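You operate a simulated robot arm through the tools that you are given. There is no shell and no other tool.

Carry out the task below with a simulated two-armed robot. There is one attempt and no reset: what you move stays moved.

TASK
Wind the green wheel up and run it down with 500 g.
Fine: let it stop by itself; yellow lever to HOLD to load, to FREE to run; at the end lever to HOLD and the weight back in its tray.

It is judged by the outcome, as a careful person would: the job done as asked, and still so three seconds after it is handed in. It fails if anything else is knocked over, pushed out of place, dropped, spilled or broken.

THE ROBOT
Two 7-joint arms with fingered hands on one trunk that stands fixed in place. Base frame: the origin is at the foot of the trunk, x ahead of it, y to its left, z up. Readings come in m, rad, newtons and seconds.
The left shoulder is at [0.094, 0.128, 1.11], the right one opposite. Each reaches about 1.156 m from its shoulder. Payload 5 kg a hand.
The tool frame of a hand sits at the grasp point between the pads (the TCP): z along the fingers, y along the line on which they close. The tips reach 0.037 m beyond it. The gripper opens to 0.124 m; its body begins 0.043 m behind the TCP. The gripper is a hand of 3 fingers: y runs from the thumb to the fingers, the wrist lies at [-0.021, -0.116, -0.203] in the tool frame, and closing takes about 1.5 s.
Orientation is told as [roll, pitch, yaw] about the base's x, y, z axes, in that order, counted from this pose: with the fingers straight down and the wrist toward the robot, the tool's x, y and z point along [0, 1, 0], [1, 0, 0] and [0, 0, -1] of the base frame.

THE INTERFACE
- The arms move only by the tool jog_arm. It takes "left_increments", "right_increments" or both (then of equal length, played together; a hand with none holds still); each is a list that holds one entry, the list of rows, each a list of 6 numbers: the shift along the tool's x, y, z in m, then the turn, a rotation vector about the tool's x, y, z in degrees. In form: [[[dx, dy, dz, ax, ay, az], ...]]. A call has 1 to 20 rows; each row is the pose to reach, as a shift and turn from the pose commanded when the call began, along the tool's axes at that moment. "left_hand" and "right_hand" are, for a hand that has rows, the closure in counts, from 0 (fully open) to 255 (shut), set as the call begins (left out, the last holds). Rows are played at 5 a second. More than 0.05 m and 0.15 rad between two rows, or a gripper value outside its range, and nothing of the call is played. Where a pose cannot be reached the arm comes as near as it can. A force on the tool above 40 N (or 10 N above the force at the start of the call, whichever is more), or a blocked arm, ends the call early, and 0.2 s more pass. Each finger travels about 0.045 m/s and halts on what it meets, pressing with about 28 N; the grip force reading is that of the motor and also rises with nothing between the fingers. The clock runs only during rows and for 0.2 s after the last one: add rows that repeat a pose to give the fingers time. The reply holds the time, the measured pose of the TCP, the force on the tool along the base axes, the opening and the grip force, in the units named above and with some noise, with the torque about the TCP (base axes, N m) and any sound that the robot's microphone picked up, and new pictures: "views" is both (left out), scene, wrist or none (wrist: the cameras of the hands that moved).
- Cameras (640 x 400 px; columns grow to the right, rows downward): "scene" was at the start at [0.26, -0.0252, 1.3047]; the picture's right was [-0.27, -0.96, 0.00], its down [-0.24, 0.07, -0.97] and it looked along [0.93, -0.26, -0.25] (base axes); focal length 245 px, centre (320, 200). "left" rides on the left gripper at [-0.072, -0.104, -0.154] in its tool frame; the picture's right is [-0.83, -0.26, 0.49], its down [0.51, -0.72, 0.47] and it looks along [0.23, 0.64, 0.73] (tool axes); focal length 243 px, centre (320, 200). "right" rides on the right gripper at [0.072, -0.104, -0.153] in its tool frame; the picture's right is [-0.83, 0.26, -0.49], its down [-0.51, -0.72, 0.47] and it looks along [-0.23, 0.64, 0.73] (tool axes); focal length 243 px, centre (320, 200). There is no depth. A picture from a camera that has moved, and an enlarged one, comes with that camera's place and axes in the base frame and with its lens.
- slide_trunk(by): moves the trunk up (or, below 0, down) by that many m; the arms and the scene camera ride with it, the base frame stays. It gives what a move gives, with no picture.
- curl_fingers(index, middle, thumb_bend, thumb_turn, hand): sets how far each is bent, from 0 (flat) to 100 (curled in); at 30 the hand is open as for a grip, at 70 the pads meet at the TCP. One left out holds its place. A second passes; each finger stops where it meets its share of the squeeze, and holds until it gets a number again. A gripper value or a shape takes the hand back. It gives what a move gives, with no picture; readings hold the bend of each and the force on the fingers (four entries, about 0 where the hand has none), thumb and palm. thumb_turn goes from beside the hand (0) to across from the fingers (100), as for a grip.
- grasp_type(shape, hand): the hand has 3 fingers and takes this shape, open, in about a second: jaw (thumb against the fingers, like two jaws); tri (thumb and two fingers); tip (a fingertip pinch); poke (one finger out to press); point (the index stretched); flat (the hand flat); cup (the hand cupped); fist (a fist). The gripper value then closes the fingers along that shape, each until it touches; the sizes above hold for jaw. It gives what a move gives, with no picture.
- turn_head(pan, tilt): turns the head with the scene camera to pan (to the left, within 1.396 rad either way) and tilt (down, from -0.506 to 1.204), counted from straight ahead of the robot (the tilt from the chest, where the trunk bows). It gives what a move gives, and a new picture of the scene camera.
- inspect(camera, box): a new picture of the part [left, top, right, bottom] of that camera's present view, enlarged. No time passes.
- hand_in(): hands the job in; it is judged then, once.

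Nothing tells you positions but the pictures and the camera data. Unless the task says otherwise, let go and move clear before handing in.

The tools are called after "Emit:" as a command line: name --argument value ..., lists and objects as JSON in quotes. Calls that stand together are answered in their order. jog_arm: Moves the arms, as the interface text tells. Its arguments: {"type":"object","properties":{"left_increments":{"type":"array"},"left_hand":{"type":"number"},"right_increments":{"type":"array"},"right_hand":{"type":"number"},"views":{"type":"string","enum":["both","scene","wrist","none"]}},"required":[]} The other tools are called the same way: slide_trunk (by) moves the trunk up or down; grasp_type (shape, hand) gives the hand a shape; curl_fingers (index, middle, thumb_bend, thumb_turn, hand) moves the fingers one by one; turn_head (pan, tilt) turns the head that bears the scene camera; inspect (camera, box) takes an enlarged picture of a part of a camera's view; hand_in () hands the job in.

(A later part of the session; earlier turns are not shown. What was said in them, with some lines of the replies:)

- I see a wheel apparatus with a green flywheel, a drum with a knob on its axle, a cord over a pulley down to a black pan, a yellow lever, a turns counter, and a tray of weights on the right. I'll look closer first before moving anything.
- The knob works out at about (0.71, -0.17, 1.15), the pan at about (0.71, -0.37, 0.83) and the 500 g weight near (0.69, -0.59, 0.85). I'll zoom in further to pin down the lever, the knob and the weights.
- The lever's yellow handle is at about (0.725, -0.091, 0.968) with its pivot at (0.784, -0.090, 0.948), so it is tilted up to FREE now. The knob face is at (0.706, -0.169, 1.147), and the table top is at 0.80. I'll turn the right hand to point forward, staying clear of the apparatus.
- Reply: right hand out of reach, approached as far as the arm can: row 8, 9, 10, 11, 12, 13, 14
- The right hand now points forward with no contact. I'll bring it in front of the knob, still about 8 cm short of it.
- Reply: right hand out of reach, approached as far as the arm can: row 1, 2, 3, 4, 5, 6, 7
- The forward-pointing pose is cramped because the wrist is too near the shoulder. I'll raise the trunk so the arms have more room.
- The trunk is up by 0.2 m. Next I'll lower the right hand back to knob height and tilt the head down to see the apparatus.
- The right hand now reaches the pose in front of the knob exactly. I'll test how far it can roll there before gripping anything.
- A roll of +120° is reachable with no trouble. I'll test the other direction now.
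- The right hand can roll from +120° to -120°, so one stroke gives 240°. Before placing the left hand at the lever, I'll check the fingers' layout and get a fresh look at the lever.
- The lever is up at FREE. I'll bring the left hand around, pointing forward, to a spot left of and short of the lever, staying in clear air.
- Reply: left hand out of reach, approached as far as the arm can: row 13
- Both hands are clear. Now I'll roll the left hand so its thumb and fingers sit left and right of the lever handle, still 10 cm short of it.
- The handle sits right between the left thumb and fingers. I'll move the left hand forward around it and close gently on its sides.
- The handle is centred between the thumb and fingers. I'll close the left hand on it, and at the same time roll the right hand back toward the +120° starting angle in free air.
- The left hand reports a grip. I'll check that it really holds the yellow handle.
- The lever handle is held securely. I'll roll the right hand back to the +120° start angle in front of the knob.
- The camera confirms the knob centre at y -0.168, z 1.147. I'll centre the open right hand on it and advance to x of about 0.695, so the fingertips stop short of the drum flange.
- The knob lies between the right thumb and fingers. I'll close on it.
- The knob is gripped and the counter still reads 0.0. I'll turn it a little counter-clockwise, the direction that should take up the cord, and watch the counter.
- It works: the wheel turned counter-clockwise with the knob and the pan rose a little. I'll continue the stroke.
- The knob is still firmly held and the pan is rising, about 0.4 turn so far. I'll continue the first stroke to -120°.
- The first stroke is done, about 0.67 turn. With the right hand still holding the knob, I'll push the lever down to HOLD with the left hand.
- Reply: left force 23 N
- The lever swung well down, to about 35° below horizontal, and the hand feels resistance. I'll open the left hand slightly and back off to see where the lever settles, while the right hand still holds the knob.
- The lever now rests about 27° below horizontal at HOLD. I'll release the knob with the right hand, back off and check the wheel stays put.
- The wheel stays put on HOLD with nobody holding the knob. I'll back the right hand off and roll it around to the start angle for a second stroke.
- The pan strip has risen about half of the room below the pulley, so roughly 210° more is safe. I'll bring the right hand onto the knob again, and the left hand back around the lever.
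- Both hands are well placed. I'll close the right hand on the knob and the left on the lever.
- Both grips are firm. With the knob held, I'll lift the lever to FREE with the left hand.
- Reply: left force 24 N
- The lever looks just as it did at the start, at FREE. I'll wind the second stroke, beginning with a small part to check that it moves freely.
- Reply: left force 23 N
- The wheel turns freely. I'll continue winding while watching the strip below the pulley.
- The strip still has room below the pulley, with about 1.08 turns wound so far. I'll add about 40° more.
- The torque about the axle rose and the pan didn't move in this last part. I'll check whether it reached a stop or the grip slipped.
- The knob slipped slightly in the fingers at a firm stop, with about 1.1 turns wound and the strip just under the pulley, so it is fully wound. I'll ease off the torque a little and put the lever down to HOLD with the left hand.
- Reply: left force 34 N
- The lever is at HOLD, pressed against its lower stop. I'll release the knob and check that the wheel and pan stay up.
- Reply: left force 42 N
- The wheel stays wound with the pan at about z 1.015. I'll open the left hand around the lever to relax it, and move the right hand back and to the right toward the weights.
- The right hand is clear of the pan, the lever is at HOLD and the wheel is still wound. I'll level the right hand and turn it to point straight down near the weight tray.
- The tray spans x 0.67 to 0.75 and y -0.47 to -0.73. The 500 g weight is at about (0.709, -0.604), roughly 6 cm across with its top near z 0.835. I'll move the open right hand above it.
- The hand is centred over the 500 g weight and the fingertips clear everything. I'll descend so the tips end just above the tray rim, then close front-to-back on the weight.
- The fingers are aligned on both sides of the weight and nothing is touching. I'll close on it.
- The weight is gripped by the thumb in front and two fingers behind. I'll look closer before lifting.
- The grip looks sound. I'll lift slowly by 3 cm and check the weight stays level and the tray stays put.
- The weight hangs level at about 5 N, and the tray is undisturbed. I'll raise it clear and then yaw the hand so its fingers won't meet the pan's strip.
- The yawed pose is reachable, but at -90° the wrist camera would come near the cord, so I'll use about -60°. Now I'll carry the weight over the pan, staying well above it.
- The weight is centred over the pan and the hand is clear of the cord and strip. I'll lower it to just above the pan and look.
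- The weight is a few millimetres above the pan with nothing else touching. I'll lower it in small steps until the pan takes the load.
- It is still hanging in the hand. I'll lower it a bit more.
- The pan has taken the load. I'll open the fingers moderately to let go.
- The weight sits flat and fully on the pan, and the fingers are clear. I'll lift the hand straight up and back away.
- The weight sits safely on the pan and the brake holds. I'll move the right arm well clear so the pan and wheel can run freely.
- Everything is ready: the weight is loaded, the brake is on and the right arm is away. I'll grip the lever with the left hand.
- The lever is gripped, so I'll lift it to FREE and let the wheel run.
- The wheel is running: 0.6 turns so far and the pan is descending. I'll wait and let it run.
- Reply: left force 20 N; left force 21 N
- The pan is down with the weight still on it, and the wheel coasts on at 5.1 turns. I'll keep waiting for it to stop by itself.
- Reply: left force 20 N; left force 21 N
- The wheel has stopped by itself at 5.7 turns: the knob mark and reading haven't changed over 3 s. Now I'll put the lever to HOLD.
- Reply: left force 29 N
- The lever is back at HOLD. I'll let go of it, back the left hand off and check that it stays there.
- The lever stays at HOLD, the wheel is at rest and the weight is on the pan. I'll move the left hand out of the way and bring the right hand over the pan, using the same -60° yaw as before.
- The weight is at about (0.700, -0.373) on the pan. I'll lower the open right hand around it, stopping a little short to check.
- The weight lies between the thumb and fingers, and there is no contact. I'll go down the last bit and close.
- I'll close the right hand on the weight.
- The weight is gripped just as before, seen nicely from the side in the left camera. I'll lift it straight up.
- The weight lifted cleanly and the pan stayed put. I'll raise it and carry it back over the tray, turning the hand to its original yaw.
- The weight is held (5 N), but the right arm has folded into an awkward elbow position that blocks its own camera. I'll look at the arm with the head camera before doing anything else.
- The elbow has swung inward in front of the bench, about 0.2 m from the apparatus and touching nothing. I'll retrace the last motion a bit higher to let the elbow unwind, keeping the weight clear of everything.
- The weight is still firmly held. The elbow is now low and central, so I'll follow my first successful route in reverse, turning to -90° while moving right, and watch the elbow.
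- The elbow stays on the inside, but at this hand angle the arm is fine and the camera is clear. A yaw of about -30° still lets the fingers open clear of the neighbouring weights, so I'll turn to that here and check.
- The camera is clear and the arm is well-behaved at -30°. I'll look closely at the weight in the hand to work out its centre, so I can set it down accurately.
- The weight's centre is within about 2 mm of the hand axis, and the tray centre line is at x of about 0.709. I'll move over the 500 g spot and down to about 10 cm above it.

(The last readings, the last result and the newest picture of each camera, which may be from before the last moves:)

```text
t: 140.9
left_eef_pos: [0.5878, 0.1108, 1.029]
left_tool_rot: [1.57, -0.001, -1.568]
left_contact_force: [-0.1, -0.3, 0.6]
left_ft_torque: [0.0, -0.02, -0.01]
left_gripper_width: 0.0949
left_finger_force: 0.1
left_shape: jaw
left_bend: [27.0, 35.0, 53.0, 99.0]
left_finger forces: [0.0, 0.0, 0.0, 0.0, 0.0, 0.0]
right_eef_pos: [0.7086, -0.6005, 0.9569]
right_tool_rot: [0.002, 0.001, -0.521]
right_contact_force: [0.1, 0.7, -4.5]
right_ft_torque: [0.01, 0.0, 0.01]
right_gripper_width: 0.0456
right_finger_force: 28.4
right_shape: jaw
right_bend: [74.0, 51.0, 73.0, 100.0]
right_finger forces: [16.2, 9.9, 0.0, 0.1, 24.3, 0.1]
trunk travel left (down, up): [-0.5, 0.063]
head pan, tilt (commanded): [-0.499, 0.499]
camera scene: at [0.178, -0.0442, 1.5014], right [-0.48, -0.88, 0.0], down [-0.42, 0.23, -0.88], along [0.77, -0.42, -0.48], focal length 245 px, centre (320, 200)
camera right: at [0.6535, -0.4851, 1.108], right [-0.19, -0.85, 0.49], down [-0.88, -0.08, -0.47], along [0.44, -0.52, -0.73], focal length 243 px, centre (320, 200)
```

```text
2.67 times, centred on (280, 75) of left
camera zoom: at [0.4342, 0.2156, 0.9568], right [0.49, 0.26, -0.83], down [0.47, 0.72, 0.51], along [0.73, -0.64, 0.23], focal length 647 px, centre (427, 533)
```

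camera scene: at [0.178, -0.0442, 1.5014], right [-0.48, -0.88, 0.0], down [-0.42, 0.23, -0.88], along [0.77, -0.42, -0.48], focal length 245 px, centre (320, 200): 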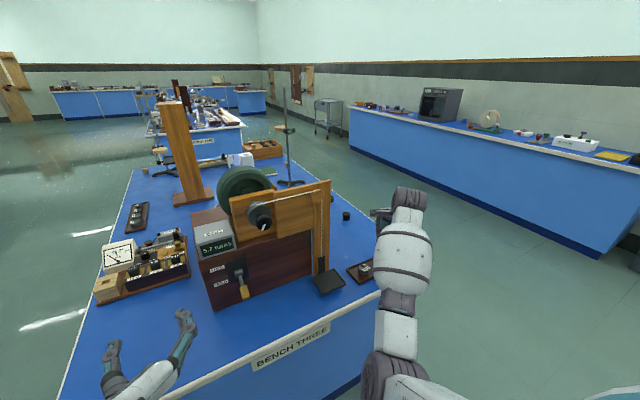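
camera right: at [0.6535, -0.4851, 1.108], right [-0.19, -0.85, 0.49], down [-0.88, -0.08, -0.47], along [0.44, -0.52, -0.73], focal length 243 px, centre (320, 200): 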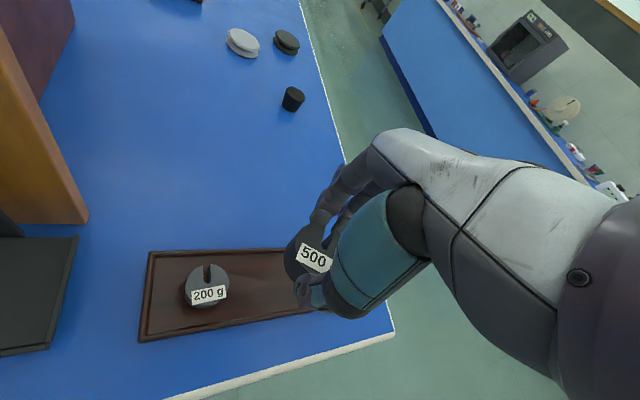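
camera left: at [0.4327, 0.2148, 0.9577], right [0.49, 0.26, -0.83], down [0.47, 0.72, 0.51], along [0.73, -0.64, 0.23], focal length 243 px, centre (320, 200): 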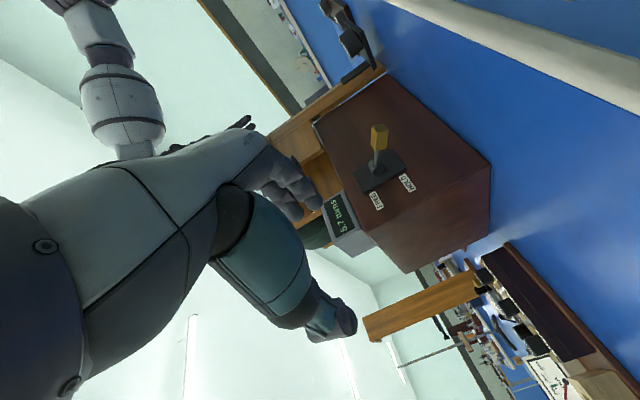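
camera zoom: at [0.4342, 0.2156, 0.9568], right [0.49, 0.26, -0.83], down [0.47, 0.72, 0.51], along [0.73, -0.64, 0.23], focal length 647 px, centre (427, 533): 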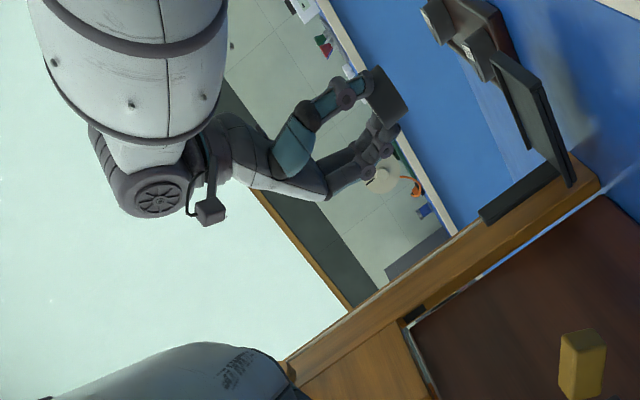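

The left camera shows the weight level above the tray. I'll lower it to about 1 cm above the rim and check alignment.

Emit:
jog_arm --right_increments '[[[0.0008, 0.0013, 0.02, 0, 0, 0], [0.0008, 0.0013, 0.04, 0, 0, 0], [0.0008, 0.0013, 0.06, 0, 0, 0], [0.0008, 0.0013, 0.078, 0, 0, 0], [0.0008, 0.0013, 0.084, 0, 0, 0], [0.0008, 0.0013, 0.084, 0, 0, 0]]]' --views "none"

Emit:
inspect --camera "right" --box '[160, 180, 400, 360]'

Emit:
inspect --camera "left" --box '[270, 0, 390, 80]'

Emit:
inspect --camera "scene" --box '[320, 180, 460, 320]'

```text
t: 142.3
left_eef_pos: [0.5889, 0.1106, 1.0293]
left_tool_rot: [1.571, -0.001, -1.57]
left_contact_force: [-0.1, 0.2, 0.2]
left_ft_torque: [-0.01, -0.02, -0.03]
left_gripper_width: 0.0945
left_finger_force: 0.0
left_shape: jaw
left_bend: [27.0, 35.0, 53.0, 99.0]
left_finger forces: [0.1, 0.0, 0.0, 0.1, 0.0, 0.1]
right_eef_pos: [0.711, -0.5992, 0.8709]
right_tool_rot: [0.001, 0.0, -0.524]
right_contact_force: [-0.4, 0.0, -4.7]
right_ft_torque: [0.01, -0.01, 0.02]
right_gripper_width: 0.0457
right_finger_force: 28.3
right_shape: jaw
right_bend: [74.0, 51.0, 73.0, 100.0]
right_finger forces: [16.3, 10.0, 0.0, 0.0, 24.3, 0.0]
trunk travel left (down, up): [-0.5, 0.063]
head pan, tilt (commanded): [-0.499, 0.499]
```

```text
2.22 times, centred on (280, 270) of right
camera zoom: at [0.6555, -0.4845, 1.0231], right [-0.19, -0.85, 0.49], down [-0.88, -0.08, -0.47], along [0.44, -0.52, -0.73], focal length 539 px, centre (409, 44)
```

zoom: 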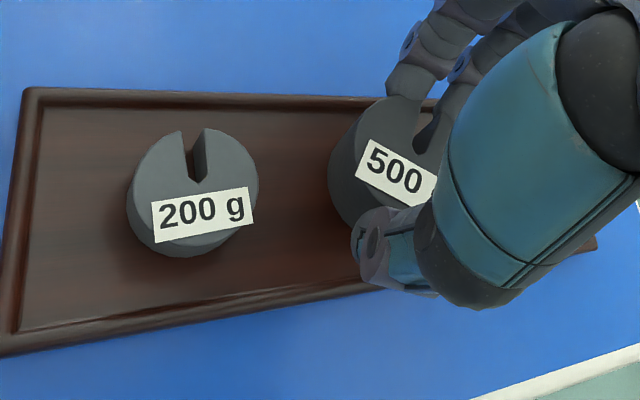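

```text
5.00 times, centred on (330, 40) of left
camera zoom: at [0.4342, 0.2154, 0.9567], right [0.49, 0.26, -0.83], down [0.47, 0.72, 0.51], along [0.73, -0.64, 0.23], focal length 1213 px, centre (270, 1000)
```

zoom: 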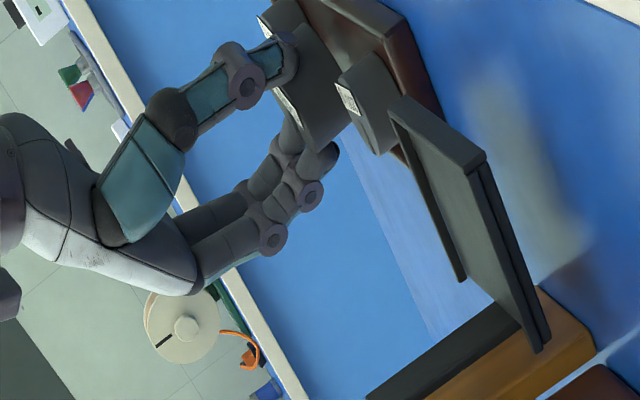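

```text
2.86 times, centred on (390, 250) of scene
camera zoom: at [0.178, -0.0445, 1.5014], right [-0.48, -0.88, 0.0], down [-0.42, 0.23, -0.88], along [0.77, -0.42, -0.48], focal length 700 px, centre (120, 57)
```

zoom: 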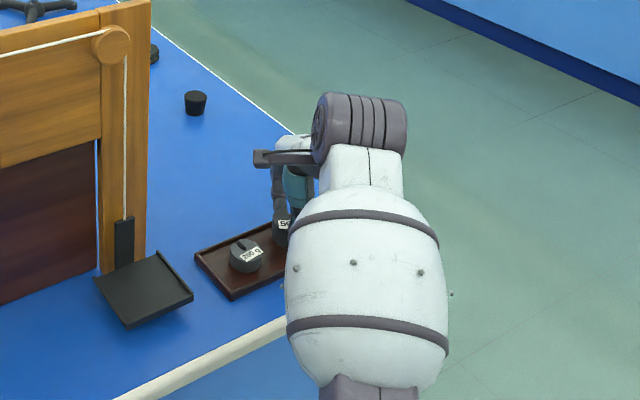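

The alignment looks right: the weight is between the tray's front and back rims and midway between the two 200 g weights. I'll lower it gently.

Emit:
jog_arm --right_increments '[[[0, 0, 0.003, 0, 0, 0], [0, 0, 0.006, 0, 0, 0], [0, 0, 0.009, 0, 0, 0], [0, 0, 0.011, 0, 0, 0], [0, 0, 0.011, 0, 0, 0]]]' --views "none"

Emit:
inspect --camera "right" --box '[160, 180, 400, 360]'

Emit:
inspect --camera "left" --box '[270, 0, 390, 80]'

```text
t: 143.5
left_eef_pos: [0.5879, 0.1117, 1.0297]
left_tool_rot: [1.571, 0.0, -1.572]
left_contact_force: [-0.6, -0.4, -0.6]
left_ft_torque: [0.01, -0.02, 0.01]
left_gripper_width: 0.0948
left_finger_force: 0.1
left_shape: jaw
left_bend: [27.0, 35.0, 53.0, 99.0]
left_finger forces: [0.1, 0.1, 0.1, 0.0, 0.1, 0.0]
right_eef_pos: [0.7106, -0.5997, 0.8619]
right_tool_rot: [0.003, -0.001, -0.525]
right_contact_force: [-0.9, -1.7, 3.1]
right_ft_torque: [-0.08, -0.23, -0.04]
right_gripper_width: 0.0458
right_finger_force: 28.1
right_shape: jaw
right_bend: [74.0, 51.0, 73.0, 100.0]
right_finger forces: [17.2, 10.3, 0.0, 0.1, 24.8, 0.2]
trunk travel left (down, up): [-0.5, 0.063]
head pan, tilt (commanded): [-0.499, 0.499]
```

```text
2.22 times, centred on (280, 270) of right
camera zoom: at [0.6554, -0.4838, 1.0137], right [-0.19, -0.85, 0.49], down [-0.88, -0.08, -0.47], along [0.44, -0.52, -0.73], focal length 539 px, centre (409, 44)
```

zoom: 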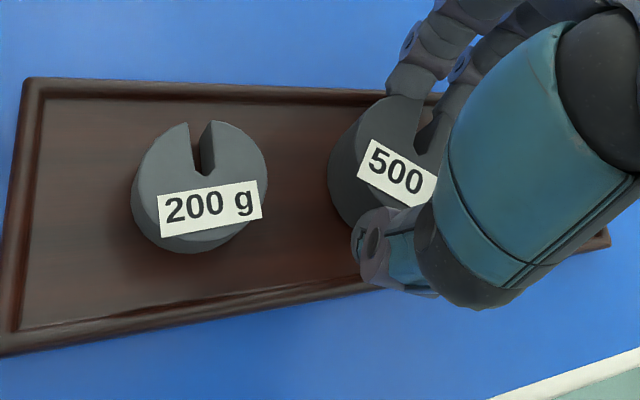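

```text
5.00 times, centred on (330, 40) of left
camera zoom: at [0.4336, 0.2158, 0.9572], right [0.49, 0.26, -0.83], down [0.47, 0.72, 0.51], along [0.73, -0.64, 0.23], focal length 1213 px, centre (270, 1000)
```

zoom: 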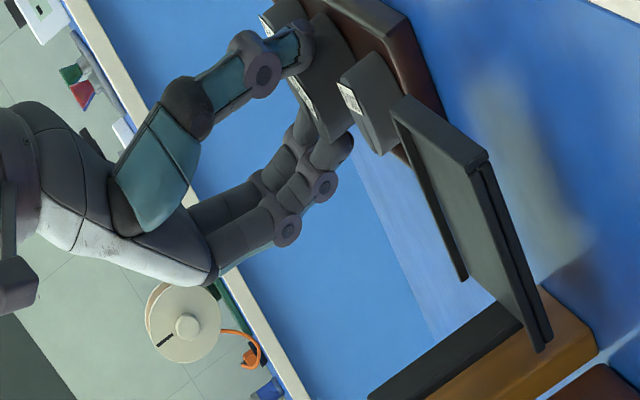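

The load is touching down, but slightly earlier than I expected. I'll zoom in from the side to make sure the weight is on the tray floor and not on a rim.

Emit:
inspect --camera "left" --box '[315, 0, 365, 35]'

Emit:
inspect --camera "right" --box '[260, 210, 340, 310]'

Emit:
inspect --camera "scene" --box '[350, 240, 400, 290]'

```text
11.43 times, centred on (340, 18) of left
camera zoom: at [0.4336, 0.2158, 0.9572], right [0.49, 0.26, -0.83], down [0.47, 0.72, 0.51], along [0.73, -0.64, 0.23], focal length 2773 px, centre (91, 2286)
```

zoom: 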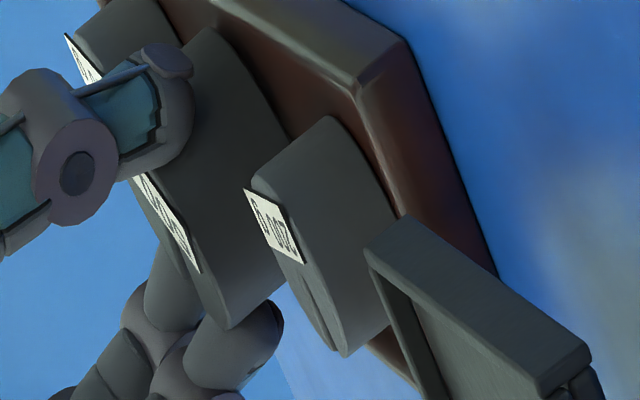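

```text
4.00 times, centred on (300, 260) of right
camera zoom: at [0.6554, -0.4838, 1.0137], right [-0.19, -0.85, 0.49], down [-0.88, -0.08, -0.47], along [0.44, -0.52, -0.73], focal length 970 px, centre (400, -40)
```

zoom: 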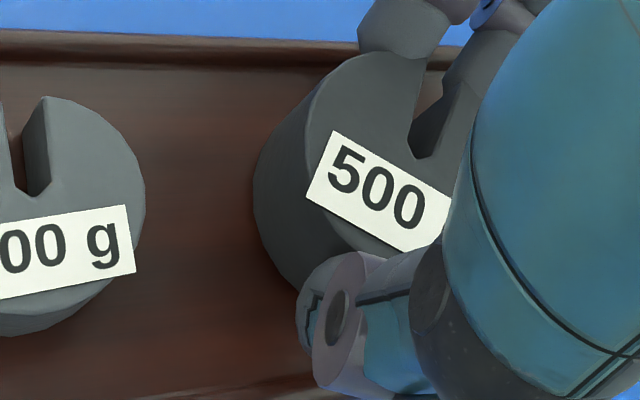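

```text
8.00 times, centred on (375, 265) of scene
camera zoom: at [0.1769, -0.0439, 1.5017], right [-0.48, -0.88, 0.0], down [-0.42, 0.23, -0.88], along [0.77, -0.42, -0.48], focal length 1960 px, centre (-120, -320)
```

zoom: 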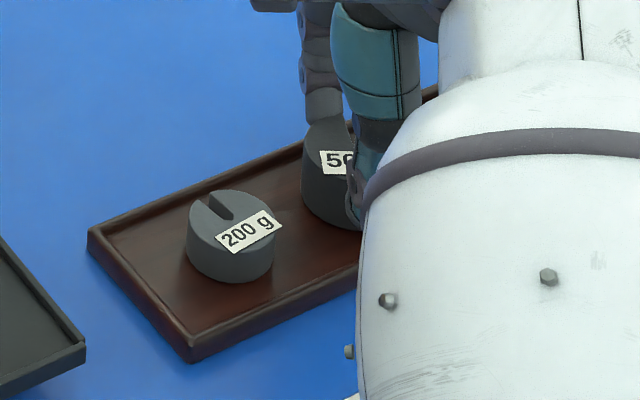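

The torque suggests the touch is at the weight's back edge, so it may be near the back rim. I'll lift a few millimetres, shift 3 mm toward the front and lower to the same height to compare.

Emit:
jog_arm --right_increments '[[[0, 0, -0.003, 0, 0, 0], [0, 0, -0.007, 0, 0, 0], [-0.0015, -0.0026, -0.007, 0, 0, 0], [-0.0015, -0.0026, -0.003, 0, 0, 0], [-0.0015, -0.0026, 0, 0, 0, 0], [-0.0015, -0.0026, 0, 0, 0, 0]]]' --views "none"

Emit:
inspect --camera "left" --box '[315, 0, 365, 35]'

```text
t: 144.9
left_eef_pos: [0.5883, 0.1105, 1.0301]
left_tool_rot: [1.572, 0.0, -1.57]
left_contact_force: [-0.4, -0.3, 0.5]
left_ft_torque: [0.0, -0.03, -0.05]
left_gripper_width: 0.0947
left_finger_force: 0.0
left_shape: jaw
left_bend: [27.0, 35.0, 53.0, 99.0]
left_finger forces: [0.0, 0.0, 0.0, 0.1, 0.0, 0.1]
right_eef_pos: [0.7078, -0.601, 0.8611]
right_tool_rot: [0.001, -0.002, -0.523]
right_contact_force: [-0.7, -1.9, 3.3]
right_ft_torque: [-0.06, -0.24, -0.03]
right_gripper_width: 0.0457
right_finger_force: 28.3
right_shape: jaw
right_bend: [74.0, 51.0, 73.0, 100.0]
right_finger forces: [17.4, 10.2, 0.1, 0.0, 25.0, 0.0]
trunk travel left (down, up): [-0.5, 0.063]
head pan, tilt (commanded): [-0.499, 0.499]
```

```text
11.43 times, centred on (340, 18) of left
camera zoom: at [0.4336, 0.2158, 0.9572], right [0.49, 0.26, -0.83], down [0.47, 0.72, 0.51], along [0.73, -0.64, 0.23], focal length 2773 px, centre (91, 2286)
```

zoom: 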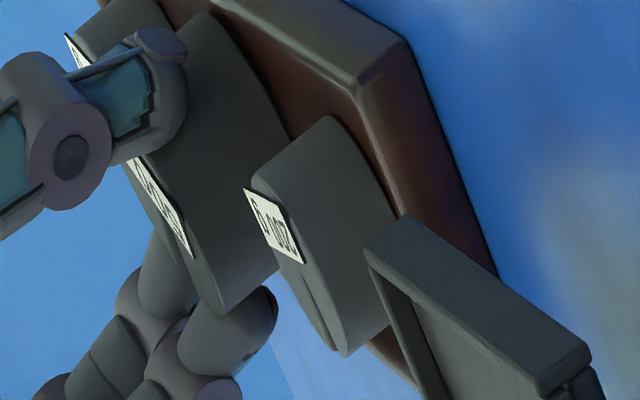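

The result is the same after shifting, so the weight is resting on the flat tray floor, just slightly tilted in the grip. I'll move back to centre and lower 2 mm more to level it.

Emit:
jog_arm --right_increments '[[[0, 0, -0.005, 0, 0, 0], [0.0012, 0.0022, -0.005, 0, 0, 0], [0.0012, 0.0022, 0, 0, 0, 0], [0.0012, 0.0022, 0.001, 0, 0, 0], [0.0012, 0.0022, 0.002, 0, 0, 0], [0.0012, 0.0022, 0.002, 0, 0, 0]]]' --views "none"

Emit:
inspect --camera "left" --box '[315, 0, 365, 35]'

Emit:
inspect --camera "right" --box '[160, 180, 400, 360]'

```text
t: 146.3
left_eef_pos: [0.5863, 0.1119, 1.0303]
left_tool_rot: [1.574, 0.0, -1.57]
left_contact_force: [0.5, -0.1, -1.0]
left_ft_torque: [0.01, 0.01, 0.01]
left_gripper_width: 0.0947
left_finger_force: 0.1
left_shape: jaw
left_bend: [27.0, 35.0, 53.0, 99.0]
left_finger forces: [0.0, 0.0, 0.0, 0.0, 0.1, 0.0]
right_eef_pos: [0.7088, -0.5987, 0.8603]
right_tool_rot: [0.002, -0.003, -0.523]
right_contact_force: [-1.5, -2.5, 12.6]
right_ft_torque: [-0.24, -0.36, -0.07]
right_gripper_width: 0.046
right_finger_force: 27.9
right_shape: jaw
right_bend: [74.0, 51.0, 73.0, 100.0]
right_finger forces: [18.9, 11.2, 0.1, 0.1, 26.8, 0.0]
trunk travel left (down, up): [-0.5, 0.063]
head pan, tilt (commanded): [-0.499, 0.499]
```

```text
11.43 times, centred on (340, 18) of left
camera zoom: at [0.4329, 0.2162, 0.9575], right [0.49, 0.26, -0.83], down [0.47, 0.72, 0.51], along [0.73, -0.64, 0.23], focal length 2773 px, centre (91, 2286)
```

zoom: 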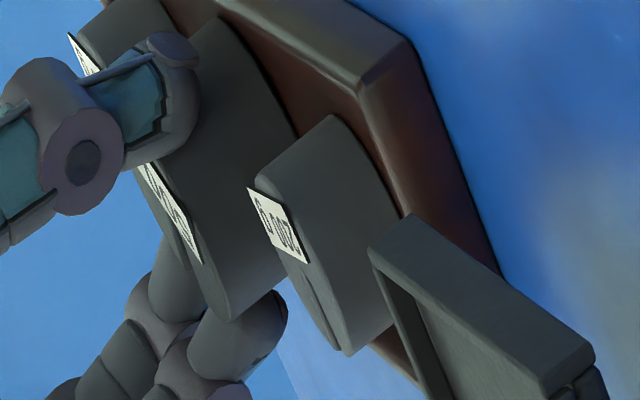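

```text
2.22 times, centred on (280, 270) of right
camera zoom: at [0.6539, -0.4836, 1.0122], right [-0.19, -0.85, 0.49], down [-0.88, -0.08, -0.47], along [0.44, -0.52, -0.73], focal length 539 px, centre (409, 44)
```

zoom: 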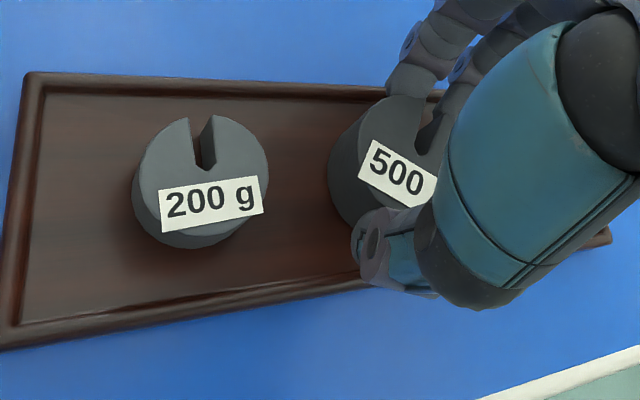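

The weight is firmly seated on the tray floor. I'll ease off the pressure and open the fingers.

Emit:
jog_arm --right_increments '[[[0, 0, -0.002, 0, 0, 0], [0, 0, -0.002, 0, 0, 0], [0, 0, -0.002, 0, 0, 0], [0, 0, -0.002, 0, 0, 0], [0, 0, -0.002, 0, 0, 0], [0, 0, -0.002, 0, 0, 0], [0, 0, -0.002, 0, 0, 0]]]' --right_hand 95 --views "none"

Emit:
inspect --camera "left" --box '[315, 0, 365, 35]'

Emit:
inspect --camera "right" --box '[160, 180, 400, 360]'

```text
t: 147.9
left_eef_pos: [0.588, 0.11, 1.0283]
left_tool_rot: [1.571, 0.001, -1.571]
left_contact_force: [0.1, -0.3, -0.1]
left_ft_torque: [0.02, 0.03, -0.02]
left_gripper_width: 0.0948
left_finger_force: 0.0
left_shape: jaw
left_bend: [27.0, 35.0, 53.0, 99.0]
left_finger forces: [0.0, 0.0, 0.0, 0.0, 0.0, 0.0]
right_eef_pos: [0.7096, -0.6007, 0.8593]
right_tool_rot: [0.002, 0.0, -0.523]
right_contact_force: [0.4, 0.1, 0.8]
right_ft_torque: [-0.03, -0.01, 0.01]
right_gripper_width: 0.0774
right_finger_force: 0.0
right_shape: jaw
right_bend: [73.0, 40.0, 63.0, 100.0]
right_finger forces: [0.0, 0.0, 0.0, 0.0, 0.1, 0.1]
trunk travel left (down, up): [-0.5, 0.063]
head pan, tilt (commanded): [-0.499, 0.499]
```

```text
11.43 times, centred on (340, 18) of left
camera zoom: at [0.4338, 0.2157, 0.9568], right [0.49, 0.26, -0.83], down [0.47, 0.72, 0.51], along [0.73, -0.64, 0.23], focal length 2773 px, centre (91, 2286)
```

zoom: 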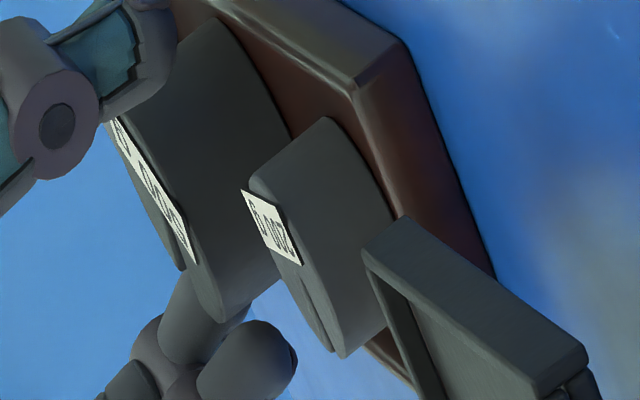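

```text
2.22 times, centred on (280, 270) of right
camera zoom: at [0.6546, -0.4841, 1.0121], right [-0.19, -0.85, 0.49], down [-0.88, -0.08, -0.47], along [0.44, -0.52, -0.73], focal length 539 px, centre (409, 44)
```

zoom: 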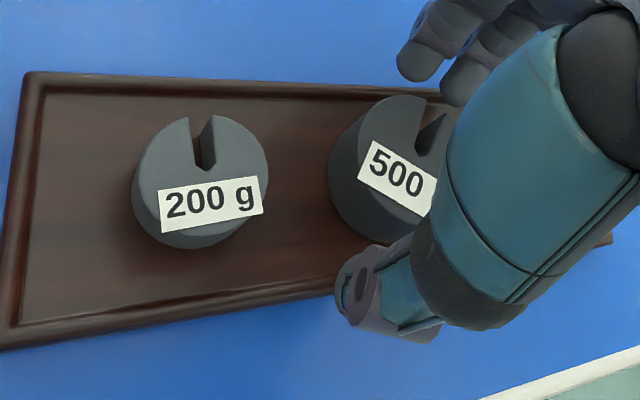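

The weight stands in the tray and the fingers are clear of it. I'll lift the hand straight up.

Emit:
jog_arm --right_increments '[[[0, 0, -0.015, 0, 0, 0], [0, 0, -0.035, 0, 0, 0], [0, 0, -0.06, 0, 0, 0], [0, 0, -0.09, 0, 0, 0], [0, 0, -0.12, 0, 0, 0], [0, 0, -0.15, 0, 0, 0], [0, 0, -0.15, 0, 0, 0]]]' --views "both"

Emit:
inspect --camera "right" --box '[160, 200, 400, 360]'

Emit:
inspect --camera "left" --box '[315, 0, 365, 35]'

```text
t: 149.5
left_eef_pos: [0.5889, 0.1113, 1.0284]
left_tool_rot: [1.57, 0.0, -1.571]
left_contact_force: [0.4, -0.6, 0.2]
left_ft_torque: [0.0, 0.0, 0.0]
left_gripper_width: 0.0948
left_finger_force: 0.1
left_shape: jaw
left_bend: [27.0, 35.0, 53.0, 99.0]
left_finger forces: [0.0, 0.1, 0.0, 0.0, 0.1, 0.0]
right_eef_pos: [0.7122, -0.5998, 1.0086]
right_tool_rot: [0.001, 0.0, -0.526]
right_contact_force: [0.6, -0.2, 0.2]
right_ft_torque: [0.0, -0.02, 0.0]
right_gripper_width: 0.0774
right_finger_force: 0.1
right_shape: jaw
right_bend: [73.0, 40.0, 63.0, 100.0]
right_finger forces: [0.0, 0.0, 0.0, 0.0, 0.0, 0.0]
trunk travel left (down, up): [-0.5, 0.063]
head pan, tilt (commanded): [-0.499, 0.499]
camera scene: at [0.1776, -0.044, 1.5014], right [-0.48, -0.88, 0.0], down [-0.42, 0.23, -0.88], along [0.77, -0.42, -0.48], focal length 245 px, centre (320, 200)
camera right: at [0.6566, -0.4848, 1.1618], right [-0.19, -0.85, 0.49], down [-0.88, -0.08, -0.47], along [0.44, -0.52, -0.73], focal length 243 px, centre (320, 200)
```

scene: 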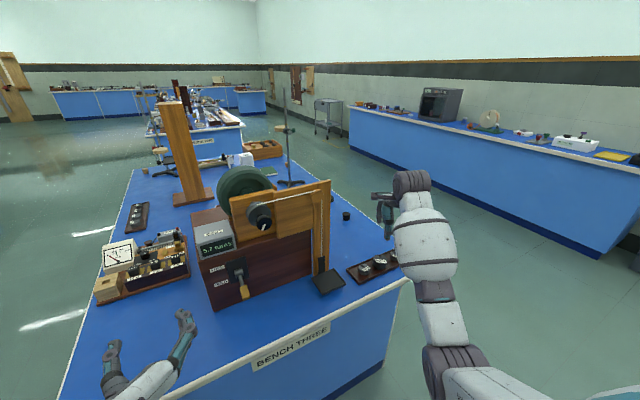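
right: 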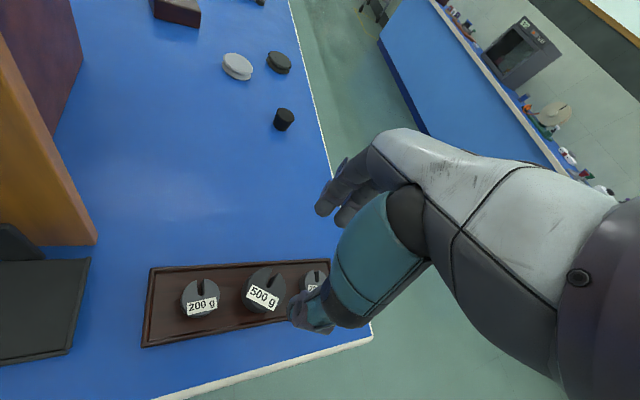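

```text
2.50 times, centred on (280, 280) of right
camera zoom: at [0.6566, -0.4848, 1.1618], right [-0.19, -0.85, 0.49], down [-0.88, -0.08, -0.47], along [0.44, -0.52, -0.73], focal length 606 px, centre (420, 0)
```

zoom: 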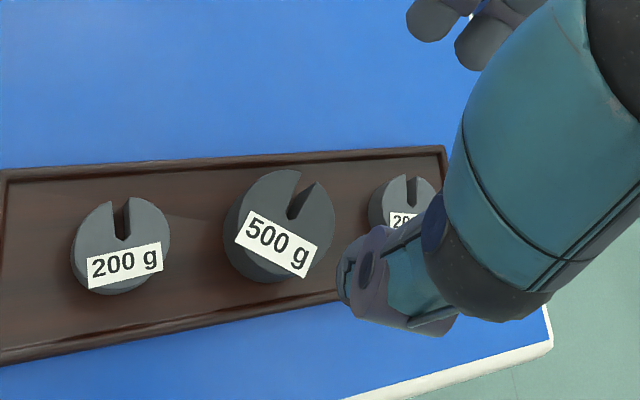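

```text
11.43 times, centred on (340, 18) of left
camera zoom: at [0.4339, 0.2157, 0.9567], right [0.49, 0.26, -0.83], down [0.47, 0.72, 0.51], along [0.73, -0.64, 0.23], focal length 2773 px, centre (91, 2286)
```

zoom: 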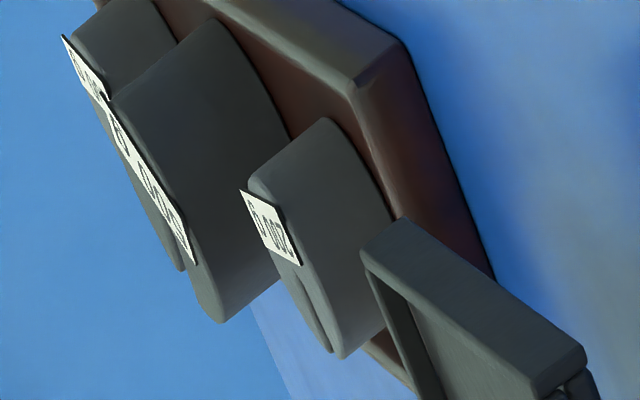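

The 500 g weight is back in its place between the two 200 g weights, lying flat. I'll raise the right hand farther clear and take a final look at everything.

Emit:
jog_arm --right_increments '[[[0, 0, -0.04, 0, 0, 0], [0, 0, -0.08, 0, 0, 0], [0, 0, -0.12, 0, 0, 0], [-0.01, -0.02, -0.16, 0, 0, 0], [-0.03, -0.04, -0.18, 0, 0, 0], [-0.03, -0.04, -0.18, 0, 0, 0]]]' --right_hand 0 --views "wrist"

Emit:
turn_head --pan -0.3 --tilt 0.55

Emit:
inspect --camera "scene" --box '[200, 120, 360, 280]'

Emit:
inspect --camera "scene" --box '[320, 180, 480, 310]'

Emit:
inspect --camera "right" --box '[140, 180, 380, 380]'

```text
t: 150.9
left_eef_pos: [0.5903, 0.1117, 1.0272]
left_tool_rot: [1.57, -0.002, -1.57]
left_contact_force: [0.7, 0.1, -0.6]
left_ft_torque: [-0.01, 0.0, -0.01]
left_gripper_width: 0.0946
left_finger_force: 0.0
left_shape: jaw
left_bend: [27.0, 35.0, 53.0, 99.0]
left_finger forces: [0.0, 0.0, 0.1, 0.0, 0.0, 0.1]
right_eef_pos: [0.6617, -0.6059, 1.1905]
right_tool_rot: [0.003, 0.002, -0.525]
right_contact_force: [-0.5, 0.5, -0.2]
right_ft_torque: [-0.02, 0.02, -0.03]
right_gripper_width: 0.1238
right_finger_force: 0.1
right_shape: jaw
right_bend: [30.0, 30.0, 30.0, 98.0]
right_finger forces: [0.0, 0.0, 0.1, 0.1, 0.0, 0.1]
trunk travel left (down, up): [-0.5, 0.063]
head pan, tilt (commanded): [-0.499, 0.499]
camera right: at [0.6067, -0.4905, 1.3429], right [-0.19, -0.85, 0.49], down [-0.88, -0.08, -0.47], along [0.44, -0.52, -0.73], focal length 243 px, centre (320, 200)
```

right: 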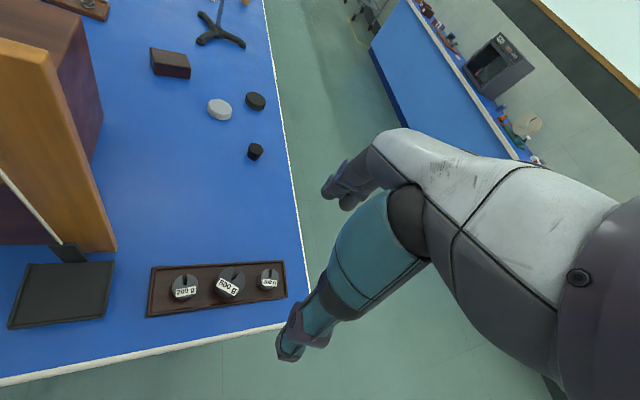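

```text
t: 151.6
left_eef_pos: [0.5891, 0.1101, 1.029]
left_tool_rot: [1.572, 0.0, -1.572]
left_contact_force: [-0.4, -0.3, -0.2]
left_ft_torque: [0.0, 0.01, 0.02]
left_gripper_width: 0.095
left_finger_force: 0.0
left_shape: jaw
left_bend: [27.0, 35.0, 53.0, 99.0]
left_finger forces: [0.0, 0.0, 0.0, 0.0, 0.0, 0.1]
right_eef_pos: [0.6613, -0.6068, 1.1921]
right_tool_rot: [0.002, 0.0, -0.522]
right_contact_force: [1.1, 0.8, 0.0]
right_ft_torque: [0.0, -0.02, -0.01]
right_gripper_width: 0.124
right_finger_force: 0.0
right_shape: jaw
right_bend: [30.0, 30.0, 30.0, 98.0]
right_finger forces: [0.1, 0.1, 0.0, 0.1, 0.0, 0.0]
trunk travel left (down, up): [-0.5, 0.063]
head pan, tilt (commanded): [-0.3, 0.55]
camera scene: at [0.1831, -0.027, 1.4969], right [-0.3, -0.96, 0.0], down [-0.5, 0.15, -0.85], along [0.81, -0.25, -0.52], focal length 245 px, centre (320, 200)
```

scene: 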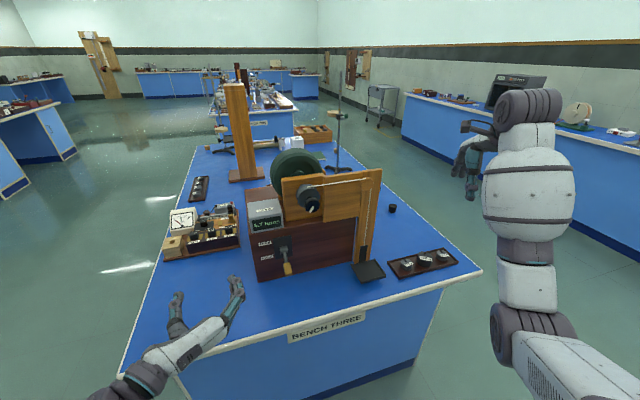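

```text
2.50 times, centred on (280, 200) of scene
camera zoom: at [0.1831, -0.027, 1.4969], right [-0.3, -0.96, 0.0], down [-0.5, 0.15, -0.85], along [0.81, -0.25, -0.52], focal length 613 px, centre (420, 200)
```

zoom: 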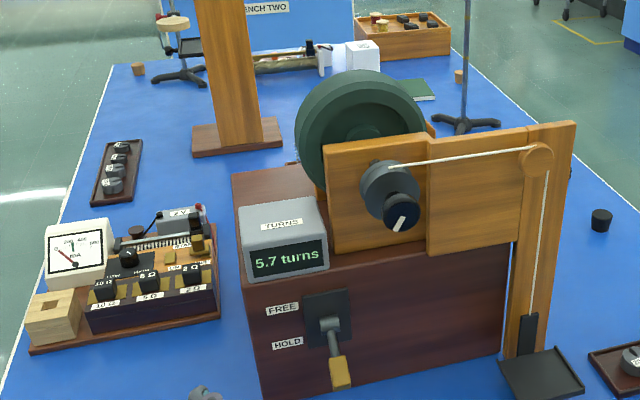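

```text
3.08 times, centred on (400, 245) of scene
camera zoom: at [0.1831, -0.027, 1.4969], right [-0.3, -0.96, 0.0], down [-0.5, 0.15, -0.85], along [0.81, -0.25, -0.52], focal length 754 px, centre (74, 62)
```

zoom: 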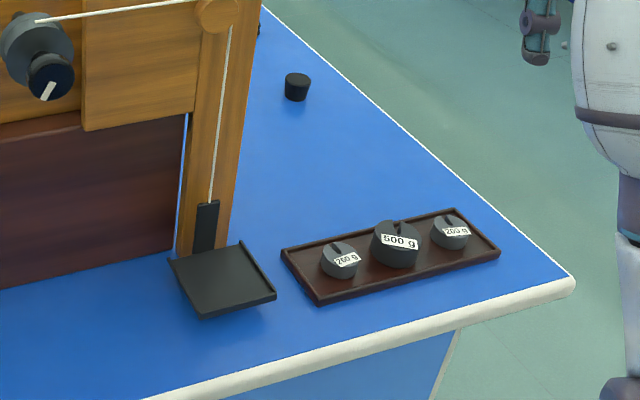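

```text
2.00 times, centred on (260, 280) of right
camera zoom: at [0.6057, -0.4906, 1.3433], right [-0.19, -0.85, 0.49], down [-0.88, -0.08, -0.47], along [0.44, -0.52, -0.73], focal length 485 px, centre (440, 40)
```

zoom: 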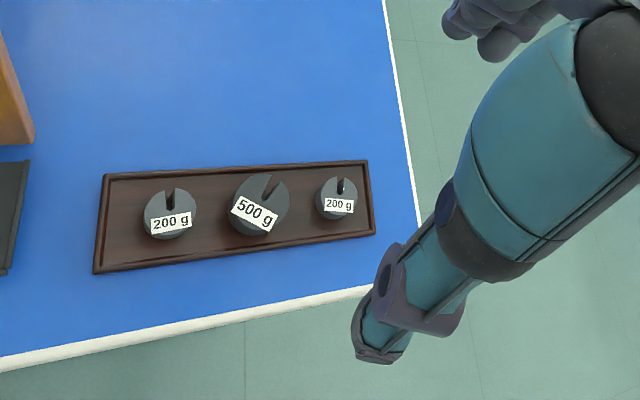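

The job is finished and everything looks in order:
- The wheel ran down with the 500 g and stopped by itself at 5.7 turns.
- The lever is at HOLD.
- The 500 g weight is flat in its tray between the two 200 g weights.
- Both hands are empty and clear, and nothing else looks moved.

I'm handing it in.

Emit:
hand_in

```text
The job is handed in.
```

I wound the green wheel up and ran it down with the 500 g weight. It coasted to a stop by itself, and the counter reads 5.7 turns.

- **Winding:** I turned the knob about 1.1 turns, until it met a firm stop with the pan just below the pulley. Each time I let go of the knob, the lever was at HOLD.
- **Run:** I loaded the 500 g onto the pan at HOLD, then moved the lever to FREE. I waited until the counter and the knob mark had not changed for 3 seconds.
- **End state:** The lever is back at HOLD. The 500 g is flat in its tray between the two 200 g weights, though turned a little from how it first stood. Both hands are empty and clear, and nothing else looks moved.

While carrying the weight back, the right arm's elbow folded inward. I re-routed the arm before setting the weight down, and it touched nothing.
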